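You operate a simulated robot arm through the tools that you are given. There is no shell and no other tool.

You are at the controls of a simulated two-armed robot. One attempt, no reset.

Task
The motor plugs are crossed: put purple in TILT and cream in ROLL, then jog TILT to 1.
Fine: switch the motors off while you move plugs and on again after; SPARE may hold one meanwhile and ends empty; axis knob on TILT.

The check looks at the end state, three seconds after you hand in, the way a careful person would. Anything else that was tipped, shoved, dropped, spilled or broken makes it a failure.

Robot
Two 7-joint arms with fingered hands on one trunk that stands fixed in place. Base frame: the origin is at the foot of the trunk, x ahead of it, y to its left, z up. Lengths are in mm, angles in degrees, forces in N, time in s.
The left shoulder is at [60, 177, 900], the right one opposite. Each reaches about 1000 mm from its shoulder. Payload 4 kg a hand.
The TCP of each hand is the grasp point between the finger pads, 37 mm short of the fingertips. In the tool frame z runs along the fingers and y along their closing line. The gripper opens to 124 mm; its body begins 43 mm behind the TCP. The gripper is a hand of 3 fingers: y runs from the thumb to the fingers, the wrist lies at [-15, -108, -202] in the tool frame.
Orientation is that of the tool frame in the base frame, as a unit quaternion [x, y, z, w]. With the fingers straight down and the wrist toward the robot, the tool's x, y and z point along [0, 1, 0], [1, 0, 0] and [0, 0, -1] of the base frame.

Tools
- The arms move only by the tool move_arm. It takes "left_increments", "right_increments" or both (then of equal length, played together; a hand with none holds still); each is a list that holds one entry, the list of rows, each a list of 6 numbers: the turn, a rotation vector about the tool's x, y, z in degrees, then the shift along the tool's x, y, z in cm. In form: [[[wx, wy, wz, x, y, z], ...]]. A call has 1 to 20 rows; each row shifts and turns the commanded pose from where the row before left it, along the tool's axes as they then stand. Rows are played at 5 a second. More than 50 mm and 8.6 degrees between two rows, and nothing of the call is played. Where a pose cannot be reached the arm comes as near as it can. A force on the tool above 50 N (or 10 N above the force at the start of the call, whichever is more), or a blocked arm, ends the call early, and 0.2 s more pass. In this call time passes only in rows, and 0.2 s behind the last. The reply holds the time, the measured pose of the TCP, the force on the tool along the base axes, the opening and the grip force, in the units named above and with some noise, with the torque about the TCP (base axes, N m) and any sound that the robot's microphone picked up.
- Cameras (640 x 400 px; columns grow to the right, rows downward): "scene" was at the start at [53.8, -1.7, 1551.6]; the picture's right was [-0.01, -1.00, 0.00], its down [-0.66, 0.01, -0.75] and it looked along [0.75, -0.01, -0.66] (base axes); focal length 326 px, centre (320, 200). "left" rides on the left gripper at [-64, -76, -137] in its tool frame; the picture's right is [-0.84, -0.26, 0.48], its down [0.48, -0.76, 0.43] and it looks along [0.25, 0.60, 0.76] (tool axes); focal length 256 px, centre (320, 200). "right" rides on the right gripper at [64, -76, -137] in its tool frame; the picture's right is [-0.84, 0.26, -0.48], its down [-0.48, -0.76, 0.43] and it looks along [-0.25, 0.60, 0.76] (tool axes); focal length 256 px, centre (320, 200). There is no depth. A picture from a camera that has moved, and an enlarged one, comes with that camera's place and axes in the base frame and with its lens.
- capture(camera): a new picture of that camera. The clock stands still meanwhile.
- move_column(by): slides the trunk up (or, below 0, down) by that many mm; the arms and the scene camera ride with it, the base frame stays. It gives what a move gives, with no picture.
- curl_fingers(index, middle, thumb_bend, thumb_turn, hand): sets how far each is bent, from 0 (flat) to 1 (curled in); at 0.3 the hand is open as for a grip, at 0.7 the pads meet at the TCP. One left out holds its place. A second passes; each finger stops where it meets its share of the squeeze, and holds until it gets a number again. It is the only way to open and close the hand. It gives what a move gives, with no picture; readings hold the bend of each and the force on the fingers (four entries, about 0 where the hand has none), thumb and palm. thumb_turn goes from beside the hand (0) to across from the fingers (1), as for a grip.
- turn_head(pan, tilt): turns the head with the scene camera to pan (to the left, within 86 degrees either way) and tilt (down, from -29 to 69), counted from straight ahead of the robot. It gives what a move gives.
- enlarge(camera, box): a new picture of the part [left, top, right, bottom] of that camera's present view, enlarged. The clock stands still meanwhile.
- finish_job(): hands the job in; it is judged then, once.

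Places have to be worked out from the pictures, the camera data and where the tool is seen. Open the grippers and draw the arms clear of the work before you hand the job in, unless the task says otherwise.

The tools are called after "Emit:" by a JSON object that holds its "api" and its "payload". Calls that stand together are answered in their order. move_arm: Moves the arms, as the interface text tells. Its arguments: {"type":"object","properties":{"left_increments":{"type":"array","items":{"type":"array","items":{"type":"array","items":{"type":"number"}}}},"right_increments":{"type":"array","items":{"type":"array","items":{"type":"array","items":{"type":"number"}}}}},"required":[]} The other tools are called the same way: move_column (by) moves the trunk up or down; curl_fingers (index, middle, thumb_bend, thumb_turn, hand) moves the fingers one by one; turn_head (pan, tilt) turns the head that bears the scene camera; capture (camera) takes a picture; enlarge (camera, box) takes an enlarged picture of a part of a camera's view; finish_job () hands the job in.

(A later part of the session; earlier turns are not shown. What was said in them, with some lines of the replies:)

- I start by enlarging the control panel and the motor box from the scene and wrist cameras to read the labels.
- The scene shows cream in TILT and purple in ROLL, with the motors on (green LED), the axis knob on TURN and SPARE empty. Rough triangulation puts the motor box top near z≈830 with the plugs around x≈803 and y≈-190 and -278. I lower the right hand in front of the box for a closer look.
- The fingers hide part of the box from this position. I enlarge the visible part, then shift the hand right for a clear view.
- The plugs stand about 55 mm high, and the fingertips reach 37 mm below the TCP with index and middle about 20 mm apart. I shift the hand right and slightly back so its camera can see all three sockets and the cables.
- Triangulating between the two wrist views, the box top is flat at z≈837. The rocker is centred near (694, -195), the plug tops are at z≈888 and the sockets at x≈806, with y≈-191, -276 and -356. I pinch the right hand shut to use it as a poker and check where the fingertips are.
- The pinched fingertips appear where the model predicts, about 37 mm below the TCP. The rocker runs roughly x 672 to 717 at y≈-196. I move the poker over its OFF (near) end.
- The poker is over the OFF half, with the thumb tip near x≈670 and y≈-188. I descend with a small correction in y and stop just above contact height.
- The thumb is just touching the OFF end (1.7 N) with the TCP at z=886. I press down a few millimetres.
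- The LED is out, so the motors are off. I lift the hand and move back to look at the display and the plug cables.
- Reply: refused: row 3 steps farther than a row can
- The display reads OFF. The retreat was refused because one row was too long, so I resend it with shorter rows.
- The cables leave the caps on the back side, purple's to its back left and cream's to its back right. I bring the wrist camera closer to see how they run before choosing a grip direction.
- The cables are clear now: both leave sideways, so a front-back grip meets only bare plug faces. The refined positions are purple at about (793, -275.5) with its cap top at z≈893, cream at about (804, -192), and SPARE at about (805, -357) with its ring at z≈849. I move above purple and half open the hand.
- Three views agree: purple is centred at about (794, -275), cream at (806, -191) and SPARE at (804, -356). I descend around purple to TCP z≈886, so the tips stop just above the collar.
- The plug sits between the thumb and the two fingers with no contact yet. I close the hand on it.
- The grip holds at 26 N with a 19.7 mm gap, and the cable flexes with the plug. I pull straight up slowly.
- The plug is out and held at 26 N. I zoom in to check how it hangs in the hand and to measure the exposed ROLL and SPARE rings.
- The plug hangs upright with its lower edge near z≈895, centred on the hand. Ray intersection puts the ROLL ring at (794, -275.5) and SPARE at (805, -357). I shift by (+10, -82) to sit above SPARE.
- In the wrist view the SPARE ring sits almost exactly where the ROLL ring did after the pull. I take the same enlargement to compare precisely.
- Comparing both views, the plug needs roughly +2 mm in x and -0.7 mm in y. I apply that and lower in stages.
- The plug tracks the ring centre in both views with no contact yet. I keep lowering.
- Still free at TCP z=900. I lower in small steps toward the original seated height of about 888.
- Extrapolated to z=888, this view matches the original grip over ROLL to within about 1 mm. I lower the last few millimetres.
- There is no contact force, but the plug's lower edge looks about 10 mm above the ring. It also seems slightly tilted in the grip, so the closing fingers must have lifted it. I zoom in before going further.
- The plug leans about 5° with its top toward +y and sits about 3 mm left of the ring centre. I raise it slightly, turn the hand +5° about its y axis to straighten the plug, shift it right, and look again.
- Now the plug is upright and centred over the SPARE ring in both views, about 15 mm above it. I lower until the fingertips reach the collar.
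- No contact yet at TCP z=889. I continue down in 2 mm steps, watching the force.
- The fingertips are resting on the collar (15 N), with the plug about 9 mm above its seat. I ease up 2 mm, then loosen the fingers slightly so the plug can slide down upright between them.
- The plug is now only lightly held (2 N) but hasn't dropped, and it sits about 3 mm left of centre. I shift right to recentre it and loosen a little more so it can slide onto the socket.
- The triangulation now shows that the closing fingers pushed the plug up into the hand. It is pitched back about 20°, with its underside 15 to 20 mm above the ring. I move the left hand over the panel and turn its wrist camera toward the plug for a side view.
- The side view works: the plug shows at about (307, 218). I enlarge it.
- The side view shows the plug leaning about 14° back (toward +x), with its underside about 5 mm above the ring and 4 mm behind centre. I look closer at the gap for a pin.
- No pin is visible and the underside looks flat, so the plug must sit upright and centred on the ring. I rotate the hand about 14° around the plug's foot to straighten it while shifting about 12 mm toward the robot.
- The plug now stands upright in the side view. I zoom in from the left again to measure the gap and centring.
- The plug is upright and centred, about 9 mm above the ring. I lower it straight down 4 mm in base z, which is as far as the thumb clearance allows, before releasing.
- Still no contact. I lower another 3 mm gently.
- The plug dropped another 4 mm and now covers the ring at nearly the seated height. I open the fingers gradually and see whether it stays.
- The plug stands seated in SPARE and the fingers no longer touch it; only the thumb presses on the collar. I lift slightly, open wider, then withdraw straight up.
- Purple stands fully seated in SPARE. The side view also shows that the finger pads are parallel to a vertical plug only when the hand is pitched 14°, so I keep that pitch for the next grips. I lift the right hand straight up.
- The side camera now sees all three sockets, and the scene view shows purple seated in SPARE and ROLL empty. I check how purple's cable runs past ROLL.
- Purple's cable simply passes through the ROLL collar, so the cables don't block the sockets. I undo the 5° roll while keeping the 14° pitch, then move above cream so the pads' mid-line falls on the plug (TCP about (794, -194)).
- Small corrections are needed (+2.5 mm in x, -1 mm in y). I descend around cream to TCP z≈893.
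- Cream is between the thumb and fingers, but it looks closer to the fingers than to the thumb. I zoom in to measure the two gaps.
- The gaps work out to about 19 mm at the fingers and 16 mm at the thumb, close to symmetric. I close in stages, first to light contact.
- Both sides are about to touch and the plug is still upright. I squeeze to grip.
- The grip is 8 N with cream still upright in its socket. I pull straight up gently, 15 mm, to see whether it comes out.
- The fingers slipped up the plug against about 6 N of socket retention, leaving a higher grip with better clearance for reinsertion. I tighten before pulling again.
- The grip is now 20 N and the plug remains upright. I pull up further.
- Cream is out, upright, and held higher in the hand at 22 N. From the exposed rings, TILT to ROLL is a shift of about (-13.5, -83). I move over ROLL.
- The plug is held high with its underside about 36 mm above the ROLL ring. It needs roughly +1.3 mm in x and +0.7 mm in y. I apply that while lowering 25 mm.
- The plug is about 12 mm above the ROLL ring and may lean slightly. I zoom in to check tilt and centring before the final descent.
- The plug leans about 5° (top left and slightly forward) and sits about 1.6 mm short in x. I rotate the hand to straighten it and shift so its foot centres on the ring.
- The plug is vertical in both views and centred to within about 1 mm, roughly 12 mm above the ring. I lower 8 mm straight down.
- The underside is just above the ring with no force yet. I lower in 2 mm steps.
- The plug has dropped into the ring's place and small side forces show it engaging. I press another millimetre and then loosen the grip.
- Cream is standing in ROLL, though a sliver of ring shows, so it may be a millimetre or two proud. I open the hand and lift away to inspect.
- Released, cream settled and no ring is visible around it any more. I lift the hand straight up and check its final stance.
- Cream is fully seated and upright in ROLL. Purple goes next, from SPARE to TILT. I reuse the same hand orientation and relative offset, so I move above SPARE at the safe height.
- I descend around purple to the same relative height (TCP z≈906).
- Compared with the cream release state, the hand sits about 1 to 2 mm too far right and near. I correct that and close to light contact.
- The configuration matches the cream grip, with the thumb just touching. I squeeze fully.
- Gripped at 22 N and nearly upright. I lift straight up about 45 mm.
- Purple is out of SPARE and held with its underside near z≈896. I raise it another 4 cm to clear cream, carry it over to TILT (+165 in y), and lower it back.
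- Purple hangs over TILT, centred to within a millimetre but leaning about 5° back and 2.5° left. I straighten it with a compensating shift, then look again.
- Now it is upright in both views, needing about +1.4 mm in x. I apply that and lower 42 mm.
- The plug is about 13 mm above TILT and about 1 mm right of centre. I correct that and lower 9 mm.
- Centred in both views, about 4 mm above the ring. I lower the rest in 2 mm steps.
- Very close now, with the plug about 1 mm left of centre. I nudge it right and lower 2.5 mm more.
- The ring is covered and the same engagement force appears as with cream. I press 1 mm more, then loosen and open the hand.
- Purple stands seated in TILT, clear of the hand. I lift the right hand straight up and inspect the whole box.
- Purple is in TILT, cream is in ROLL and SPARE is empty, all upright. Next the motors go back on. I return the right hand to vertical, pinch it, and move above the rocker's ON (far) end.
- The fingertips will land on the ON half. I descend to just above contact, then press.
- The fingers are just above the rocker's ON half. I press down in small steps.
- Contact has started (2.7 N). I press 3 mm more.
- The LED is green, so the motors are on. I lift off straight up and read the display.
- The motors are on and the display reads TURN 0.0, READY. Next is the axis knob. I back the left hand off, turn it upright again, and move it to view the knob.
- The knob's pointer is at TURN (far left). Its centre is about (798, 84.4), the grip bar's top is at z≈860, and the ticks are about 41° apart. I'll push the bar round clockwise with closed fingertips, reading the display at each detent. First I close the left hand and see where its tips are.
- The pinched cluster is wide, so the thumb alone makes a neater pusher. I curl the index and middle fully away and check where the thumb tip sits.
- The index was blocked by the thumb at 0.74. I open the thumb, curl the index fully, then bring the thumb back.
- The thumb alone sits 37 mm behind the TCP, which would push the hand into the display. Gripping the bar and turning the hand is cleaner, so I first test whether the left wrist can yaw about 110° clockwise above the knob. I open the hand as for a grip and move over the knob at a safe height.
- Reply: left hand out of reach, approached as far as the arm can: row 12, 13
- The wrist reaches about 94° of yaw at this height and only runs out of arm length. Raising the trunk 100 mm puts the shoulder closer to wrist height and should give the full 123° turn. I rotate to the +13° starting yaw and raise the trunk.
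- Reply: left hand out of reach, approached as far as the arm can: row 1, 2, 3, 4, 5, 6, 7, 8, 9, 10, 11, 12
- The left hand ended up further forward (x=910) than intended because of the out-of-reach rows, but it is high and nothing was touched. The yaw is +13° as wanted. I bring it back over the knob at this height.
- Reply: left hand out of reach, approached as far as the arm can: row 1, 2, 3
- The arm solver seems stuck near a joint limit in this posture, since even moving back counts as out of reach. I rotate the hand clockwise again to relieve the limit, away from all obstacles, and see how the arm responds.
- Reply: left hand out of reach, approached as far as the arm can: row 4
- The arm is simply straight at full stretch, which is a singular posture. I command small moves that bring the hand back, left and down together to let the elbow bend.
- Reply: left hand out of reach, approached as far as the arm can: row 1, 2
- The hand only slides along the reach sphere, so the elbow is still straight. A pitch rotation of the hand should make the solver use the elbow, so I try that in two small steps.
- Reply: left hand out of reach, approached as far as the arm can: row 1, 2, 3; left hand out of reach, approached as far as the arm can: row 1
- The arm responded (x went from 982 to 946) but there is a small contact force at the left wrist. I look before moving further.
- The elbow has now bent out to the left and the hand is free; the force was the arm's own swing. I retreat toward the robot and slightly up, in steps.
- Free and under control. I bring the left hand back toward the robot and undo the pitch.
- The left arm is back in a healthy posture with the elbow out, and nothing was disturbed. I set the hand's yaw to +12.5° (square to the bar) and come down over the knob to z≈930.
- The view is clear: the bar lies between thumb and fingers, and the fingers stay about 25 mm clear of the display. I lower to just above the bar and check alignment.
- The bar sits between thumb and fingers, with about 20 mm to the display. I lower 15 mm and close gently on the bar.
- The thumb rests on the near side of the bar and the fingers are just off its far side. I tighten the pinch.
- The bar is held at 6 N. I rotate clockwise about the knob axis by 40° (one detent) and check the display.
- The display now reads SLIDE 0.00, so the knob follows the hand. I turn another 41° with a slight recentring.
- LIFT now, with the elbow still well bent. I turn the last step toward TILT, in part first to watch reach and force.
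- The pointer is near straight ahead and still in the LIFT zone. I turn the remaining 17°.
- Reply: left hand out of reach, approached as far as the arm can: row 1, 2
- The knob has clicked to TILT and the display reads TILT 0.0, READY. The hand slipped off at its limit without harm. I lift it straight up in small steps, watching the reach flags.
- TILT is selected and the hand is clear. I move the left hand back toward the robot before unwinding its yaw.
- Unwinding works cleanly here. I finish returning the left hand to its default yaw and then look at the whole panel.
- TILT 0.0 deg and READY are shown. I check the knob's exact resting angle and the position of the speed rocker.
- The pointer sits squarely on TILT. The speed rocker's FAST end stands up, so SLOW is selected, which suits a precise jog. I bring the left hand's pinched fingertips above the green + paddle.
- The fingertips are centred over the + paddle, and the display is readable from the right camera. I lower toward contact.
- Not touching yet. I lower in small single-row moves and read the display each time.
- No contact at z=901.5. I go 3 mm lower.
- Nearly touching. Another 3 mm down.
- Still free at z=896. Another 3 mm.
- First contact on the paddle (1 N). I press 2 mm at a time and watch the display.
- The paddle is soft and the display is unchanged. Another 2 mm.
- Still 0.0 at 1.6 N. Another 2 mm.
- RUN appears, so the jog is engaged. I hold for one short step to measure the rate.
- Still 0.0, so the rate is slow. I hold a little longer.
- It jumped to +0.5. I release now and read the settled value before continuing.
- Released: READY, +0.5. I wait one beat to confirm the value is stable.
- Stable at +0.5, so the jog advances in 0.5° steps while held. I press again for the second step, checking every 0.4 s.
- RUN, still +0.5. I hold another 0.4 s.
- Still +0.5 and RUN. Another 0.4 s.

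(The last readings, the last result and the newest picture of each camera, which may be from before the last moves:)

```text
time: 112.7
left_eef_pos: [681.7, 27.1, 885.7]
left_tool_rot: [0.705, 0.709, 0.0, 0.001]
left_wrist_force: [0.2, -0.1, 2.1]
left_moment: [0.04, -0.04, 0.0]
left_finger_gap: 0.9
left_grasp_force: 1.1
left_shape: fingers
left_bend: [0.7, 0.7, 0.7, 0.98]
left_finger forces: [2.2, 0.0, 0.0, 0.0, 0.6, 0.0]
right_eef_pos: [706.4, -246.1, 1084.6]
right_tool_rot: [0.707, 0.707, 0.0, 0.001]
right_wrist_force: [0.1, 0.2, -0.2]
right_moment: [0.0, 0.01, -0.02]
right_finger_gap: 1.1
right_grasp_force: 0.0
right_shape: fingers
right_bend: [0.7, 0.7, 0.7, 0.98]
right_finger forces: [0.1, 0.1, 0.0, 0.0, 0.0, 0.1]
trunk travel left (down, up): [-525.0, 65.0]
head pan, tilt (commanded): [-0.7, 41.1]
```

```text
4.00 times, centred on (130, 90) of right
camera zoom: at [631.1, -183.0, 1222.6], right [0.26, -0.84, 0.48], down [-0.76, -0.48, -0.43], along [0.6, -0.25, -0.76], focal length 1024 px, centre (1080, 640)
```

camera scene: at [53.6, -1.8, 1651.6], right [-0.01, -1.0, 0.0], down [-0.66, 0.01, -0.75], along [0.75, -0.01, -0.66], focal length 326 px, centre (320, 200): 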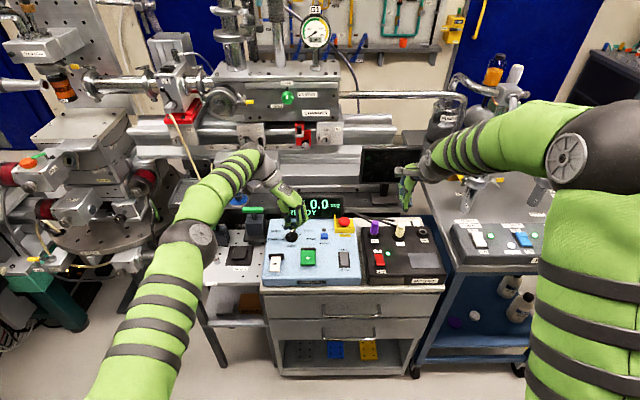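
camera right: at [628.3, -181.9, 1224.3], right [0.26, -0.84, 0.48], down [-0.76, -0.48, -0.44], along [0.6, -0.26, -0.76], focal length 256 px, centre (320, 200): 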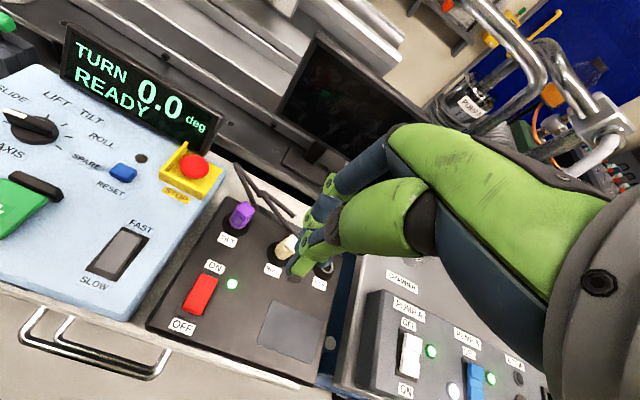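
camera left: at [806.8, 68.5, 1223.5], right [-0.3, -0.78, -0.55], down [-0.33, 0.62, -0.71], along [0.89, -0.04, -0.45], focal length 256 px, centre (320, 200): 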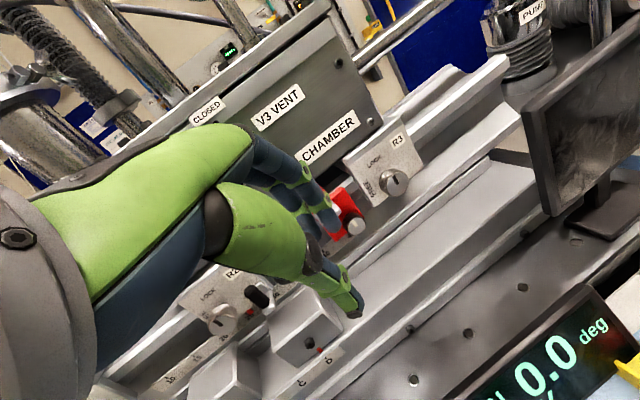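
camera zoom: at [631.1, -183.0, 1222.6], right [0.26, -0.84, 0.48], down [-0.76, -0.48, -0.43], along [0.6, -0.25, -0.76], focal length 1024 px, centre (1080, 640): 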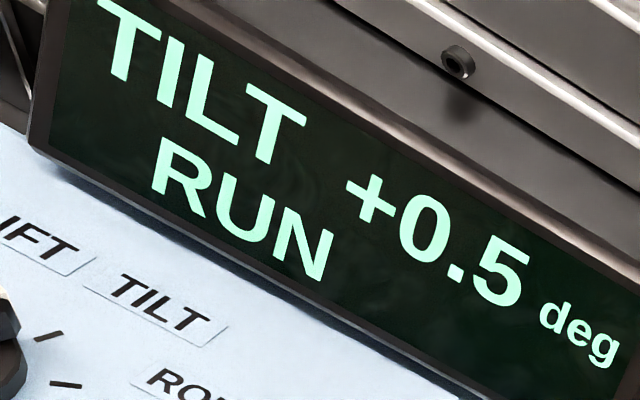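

Held about 0.9 s, still +0.5. Another 0.4 s.

Emit:
{"api": "move_arm", "payload": {"left_increments": [[[0, 0, 0, 0, 0, 0]]]}}

Emit:
{"api": "enlarge", "payload": {"camera": "right", "box": [60, 40, 200, 140]}}

```text
time: 113.1
left_eef_pos: [682.0, 27.4, 886.6]
left_tool_rot: [0.705, 0.709, 0.0, 0.0]
left_wrist_force: [0.2, 0.8, 2.3]
left_moment: [0.02, -0.01, 0.03]
left_finger_gap: 0.9
left_grasp_force: 0.9
left_shape: fingers
left_bend: [0.7, 0.7, 0.7, 0.98]
left_finger forces: [2.2, 0.0, 0.0, 0.1, 0.5, 0.1]
right_eef_pos: [706.4, -246.5, 1084.6]
right_tool_rot: [0.708, 0.707, 0.0, 0.0]
right_wrist_force: [-0.1, -0.8, 0.3]
right_moment: [0.02, -0.02, -0.02]
right_finger_gap: 1.0
right_grasp_force: 0.1
right_shape: fingers
right_bend: [0.7, 0.7, 0.7, 0.98]
right_finger forces: [0.1, 0.0, 0.1, 0.0, 0.0, 0.0]
trunk travel left (down, up): [-525.0, 65.0]
head pan, tilt (commanded): [-0.7, 41.1]
```

```text
4.00 times, centred on (130, 90) of right
camera zoom: at [631.1, -183.0, 1222.6], right [0.26, -0.84, 0.48], down [-0.76, -0.48, -0.43], along [0.6, -0.25, -0.76], focal length 1024 px, centre (1080, 640)
```

zoom: 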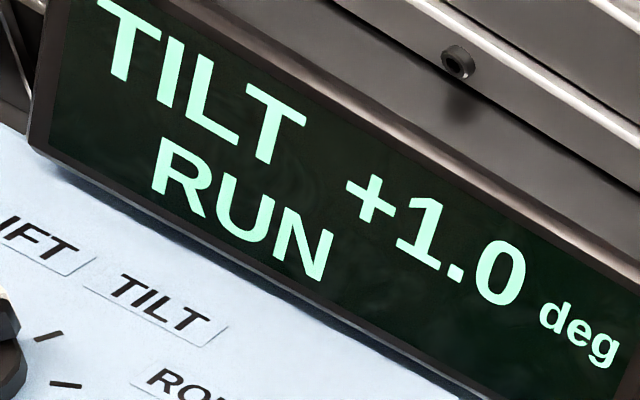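

+1.0 is reached. I release at once.

Emit:
{"api": "move_arm", "payload": {"left_increments": [[[0, 0, 0, 0, 0, -2.5]]]}}

Emit:
{"api": "enlarge", "payload": {"camera": "right", "box": [60, 40, 200, 140]}}

```text
time: 113.5
left_eef_pos: [682.7, 27.6, 911.7]
left_tool_rot: [0.705, 0.709, -0.001, 0.0]
left_wrist_force: [-0.9, 0.0, 0.2]
left_moment: [-0.02, -0.02, 0.0]
left_finger_gap: 0.9
left_grasp_force: 0.1
left_shape: fingers
left_bend: [0.7, 0.7, 0.7, 0.98]
left_finger forces: [0.0, 0.1, 0.1, 0.0, 0.0, 0.1]
right_eef_pos: [706.6, -245.9, 1086.7]
right_tool_rot: [0.707, 0.707, 0.0, 0.001]
right_wrist_force: [0.0, -0.2, 0.3]
right_moment: [-0.03, 0.02, 0.0]
right_finger_gap: 1.1
right_grasp_force: 0.0
right_shape: fingers
right_bend: [0.7, 0.7, 0.7, 0.98]
right_finger forces: [0.1, 0.0, 0.1, 0.0, 0.0, 0.1]
trunk travel left (down, up): [-525.0, 65.0]
head pan, tilt (commanded): [-0.7, 41.1]
```

```text
4.00 times, centred on (130, 90) of right
camera zoom: at [630.7, -183.0, 1222.8], right [0.26, -0.84, 0.48], down [-0.76, -0.48, -0.43], along [0.6, -0.25, -0.76], focal length 1024 px, centre (1080, 640)
```

zoom: 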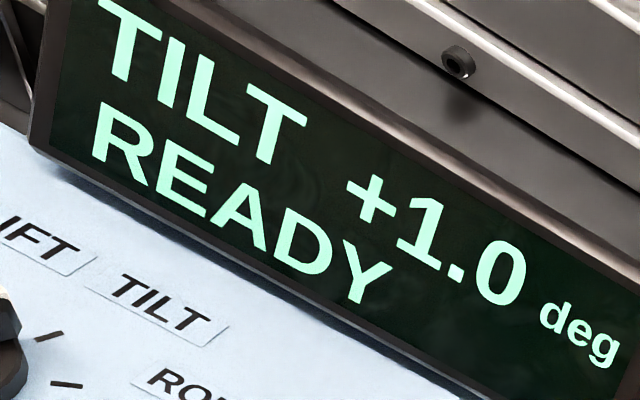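

TILT +1.0, READY. I withdraw both arms up and away from the work.

Emit:
{"api": "move_arm", "payload": {"left_increments": [[[0, 0, 0, 0, 0, -3.5], [0, 0, 0, 0, 0, -4], [0, 0, 0, 0.5, -1, -4], [0, 0, 0, 3, -1, -2.5], [0, 0, 0, 4, -1, -1], [0, 0, 0, 4, -1, -1], [0, 0, 0, 4, -1, 0]]], "right_increments": [[[0, 0, 0, 0, -1, -1], [0, 0, 0, 0, -2, -1], [0, 0, 0, 0, -2, -1], [0, 0, 0, 0, -2, -1], [0, 0, 0, 0, -2, -1], [0, 0, 0, 0, -2, -1], [0, 0, 0, 0, -1, 0]]]}}

Emit:
{"api": "curl_fingers", "payload": {"hand": "left", "index": 0.3, "middle": 0.3, "thumb_bend": 0.3}}

Emit:
{"api": "curl_fingers", "payload": {"hand": "right", "index": 0.3, "middle": 0.3, "thumb_bend": 0.3}}

Emit:
{"api": "capture", "payload": {"camera": "scene"}}

Emit:
{"api": "enlarge", "payload": {"camera": "scene", "box": [245, 185, 455, 305]}}

```text
time: 115.1
left_eef_pos: [631.7, 184.6, 1072.0]
left_tool_rot: [0.706, 0.708, 0.0, -0.001]
left_wrist_force: [0.0, 0.0, 0.1]
left_moment: [0.01, 0.01, 0.02]
left_finger_gap: 0.9
left_grasp_force: 0.2
left_shape: fingers
left_bend: [0.7, 0.7, 0.7, 0.98]
left_finger forces: [0.0, 0.1, 0.0, 0.0, 0.1, 0.1]
right_eef_pos: [586.8, -245.8, 1145.4]
right_tool_rot: [0.707, 0.707, 0.0, 0.0]
right_wrist_force: [-0.3, 0.3, -0.1]
right_moment: [-0.03, 0.02, 0.03]
right_finger_gap: 1.1
right_grasp_force: 0.1
right_shape: fingers
right_bend: [0.7, 0.7, 0.7, 0.98]
right_finger forces: [0.0, 0.0, 0.0, 0.0, 0.0, 0.0]
trunk travel left (down, up): [-525.0, 65.0]
head pan, tilt (commanded): [-0.7, 41.1]
```

```text
time: 116.1
left_eef_pos: [632.5, 183.7, 1071.4]
left_tool_rot: [0.705, 0.709, 0.0, 0.0]
left_wrist_force: [-0.2, 0.5, -0.8]
left_moment: [0.01, 0.02, 0.02]
left_finger_gap: 123.3
left_grasp_force: 0.1
left_shape: fingers
left_bend: [0.3, 0.3, 0.3, 0.98]
left_finger forces: [0.1, 0.0, 0.1, 0.0, 0.1, 0.1]
right_eef_pos: [587.4, -246.9, 1145.5]
right_tool_rot: [0.707, 0.707, -0.001, -0.001]
right_wrist_force: [0.5, 0.4, 0.2]
right_moment: [0.03, 0.01, 0.04]
right_finger_gap: 1.1
right_grasp_force: 0.0
right_shape: fingers
right_bend: [0.7, 0.7, 0.7, 0.98]
right_finger forces: [0.1, 0.1, 0.0, 0.0, 0.1, 0.0]
trunk travel left (down, up): [-525.0, 65.0]
head pan, tilt (commanded): [-0.7, 41.1]
```

```text
time: 117.1
left_eef_pos: [632.1, 183.3, 1072.0]
left_tool_rot: [0.705, 0.709, 0.001, 0.001]
left_wrist_force: [-0.5, 0.5, 0.0]
left_moment: [0.01, 0.01, 0.01]
left_finger_gap: 123.1
left_grasp_force: 0.1
left_shape: fingers
left_bend: [0.3, 0.3, 0.3, 0.98]
left_finger forces: [0.2, 0.1, 0.0, 0.0, 0.0, 0.0]
right_eef_pos: [587.1, -246.7, 1146.1]
right_tool_rot: [0.707, 0.707, -0.001, 0.0]
right_wrist_force: [0.6, 0.0, -0.3]
right_moment: [-0.01, -0.01, 0.0]
right_finger_gap: 123.3
right_grasp_force: 0.1
right_shape: fingers
right_bend: [0.3, 0.3, 0.3, 0.98]
right_finger forces: [0.1, 0.0, 0.1, 0.0, 0.0, 0.0]
trunk travel left (down, up): [-525.0, 65.0]
head pan, tilt (commanded): [-0.7, 41.1]
```

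```text
taken
camera scene: at [53.8, -1.8, 1651.6], right [-0.01, -1.0, 0.0], down [-0.66, 0.01, -0.75], along [0.75, -0.01, -0.66], focal length 326 px, centre (320, 200)
```

scene: 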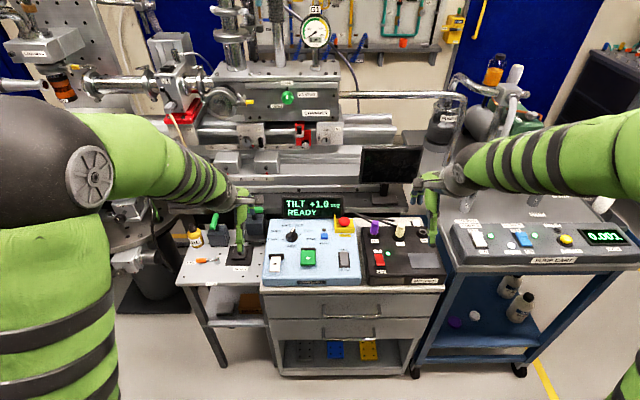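

```text
3.05 times, centred on (350, 245) of scene
camera zoom: at [53.8, -1.8, 1651.6], right [-0.01, -1.0, 0.0], down [-0.66, 0.01, -0.75], along [0.75, -0.01, -0.66], focal length 993 px, centre (229, 63)
```

zoom: 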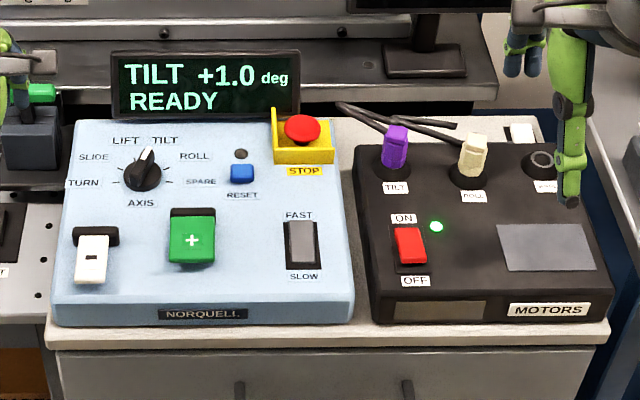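

Display TILT +1.0 READY, motor LED on, knob on TILT, SPARE empty. I take a last close look at the plugs and at the area behind the panel that the left arm passed over.

Emit:
{"api": "enlarge", "payload": {"camera": "scene", "box": [355, 205, 445, 265]}}

Emit:
{"api": "enlarge", "payload": {"camera": "scene", "box": [180, 60, 400, 220]}}

Emit:
{"api": "capture", "payload": {"camera": "left"}}

Emit:
{"api": "capture", "payload": {"camera": "right"}}

```text
6.67 times, centred on (400, 235) of scene
camera zoom: at [53.8, -1.8, 1651.6], right [-0.01, -1.0, 0.0], down [-0.66, 0.01, -0.75], along [0.75, -0.01, -0.66], focal length 2172 px, centre (-213, -33)
```

zoom: 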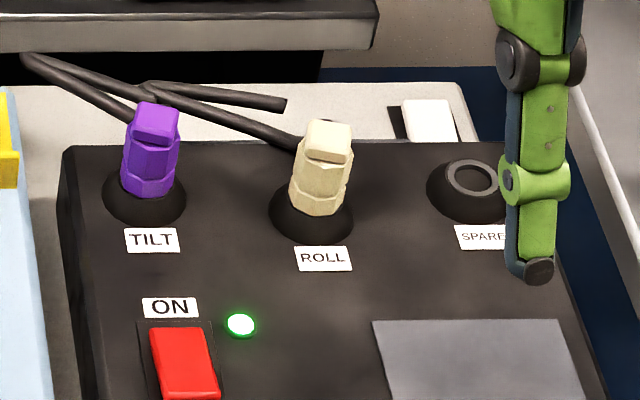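

```text
2.50 times, centred on (290, 140) of scene
camera zoom: at [53.8, -1.8, 1651.6], right [-0.01, -1.0, 0.0], down [-0.66, 0.01, -0.75], along [0.75, -0.01, -0.66], focal length 814 px, centre (395, 350)
```

zoom: 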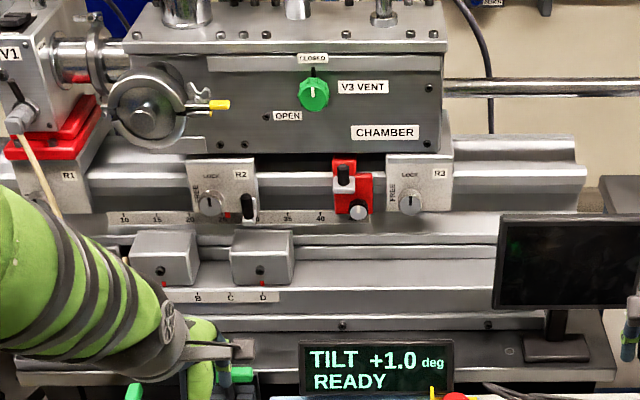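

```text
taken
camera left: at [557.3, 119.2, 1209.0], right [-0.25, -0.84, -0.48], down [-0.76, 0.48, -0.43], along [0.6, 0.26, -0.76], focal length 256 px, centre (320, 200)
```

left: 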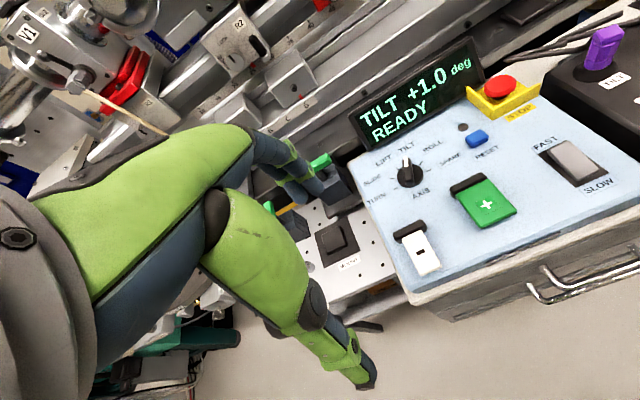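

```text
taken
camera right: at [511.8, -183.9, 1283.2], right [0.26, -0.84, 0.48], down [-0.76, -0.48, -0.43], along [0.6, -0.25, -0.76], focal length 256 px, centre (320, 200)
```

right: 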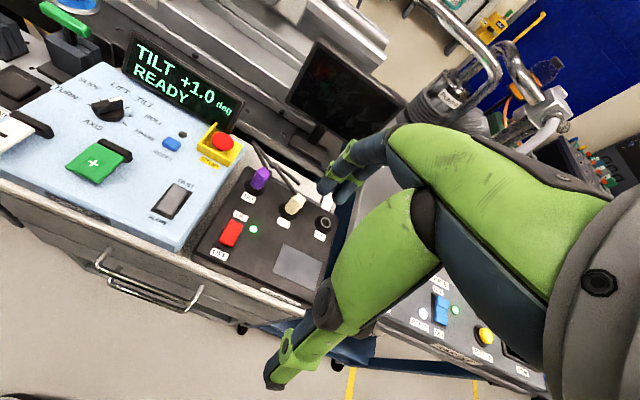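

Everything is in place and the surroundings look unchanged. I draw both open hands a bit further back before handing in.

Emit:
{"api": "move_arm", "payload": {"left_increments": [[[0, 0, 0, 1, -3, 0], [0, 0, 0, 1, -3, 0], [0, 0, 0, 1, -3, 0]]], "right_increments": [[[0, 0, 0, -1, -3, 0], [0, 0, 0, -1, -3, 0], [0, 0, 0, -1, -3, 0]]]}}

Emit:
{"api": "enlarge", "payload": {"camera": "scene", "box": [245, 185, 455, 305]}}

```text
time: 117.9
left_eef_pos: [539.6, 212.2, 1073.0]
left_tool_rot: [0.706, 0.708, 0.001, 0.001]
left_wrist_force: [0.2, 0.1, -0.1]
left_moment: [-0.03, 0.0, 0.02]
left_finger_gap: 123.1
left_grasp_force: 0.0
left_shape: fingers
left_bend: [0.3, 0.3, 0.3, 0.98]
left_finger forces: [0.1, 0.1, 0.0, 0.0, 0.0, 0.0]
right_eef_pos: [494.1, -274.9, 1146.6]
right_tool_rot: [0.707, 0.707, 0.001, 0.0]
right_wrist_force: [-0.8, -0.6, -0.8]
right_moment: [-0.04, 0.0, -0.01]
right_finger_gap: 123.4
right_grasp_force: 0.0
right_shape: fingers
right_bend: [0.3, 0.3, 0.3, 0.98]
right_finger forces: [0.1, 0.0, 0.0, 0.0, 0.0, 0.0]
trunk travel left (down, up): [-525.0, 65.0]
head pan, tilt (commanded): [-0.7, 41.1]
```

```text
3.05 times, centred on (350, 245) of scene
camera zoom: at [52.1, -2.4, 1651.7], right [-0.01, -1.0, 0.0], down [-0.66, 0.01, -0.75], along [0.75, -0.01, -0.66], focal length 993 px, centre (229, 63)
```

zoom: 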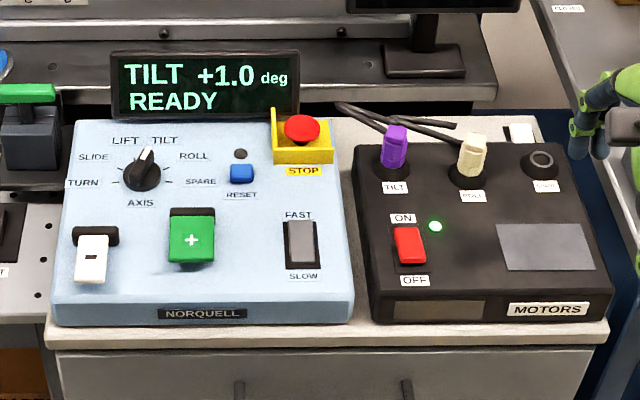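

The final picture shows purple in TILT, cream in ROLL and SPARE empty. The motors are on, the axis knob is on TILT, the display reads TILT +1.0 READY, and both arms are clear with hands open. I hand the job in.

Emit:
{"api": "finish_job", "payload": {}}

```text
The job is handed in.
```

The motor plugs are uncrossed and the job is handed in: purple is now in TILT and cream in ROLL. TILT is jogged to 1, and the display reads "TILT +1.0 deg READY".

- **Motors:** I switched them off before touching the plugs and back on afterwards, and the green light is lit.
- **SPARE:** it held purple during the swap and is empty again.
- **Controls:** the axis knob is on TILT, and I left the FAST/SLOW switch as it was.
- **Robot:** both hands are open and drawn back from the work. The trunk is 100 mm higher than at the start, because I raised it to reach the knob.

While I was setting up to turn the knob, the left arm got stuck at full stretch and swung over the equipment behind the panel before I got it back. There was one brief force reading there, which I put down to the arm's own movement. Nothing looked moved or damaged in the pictures afterwards.
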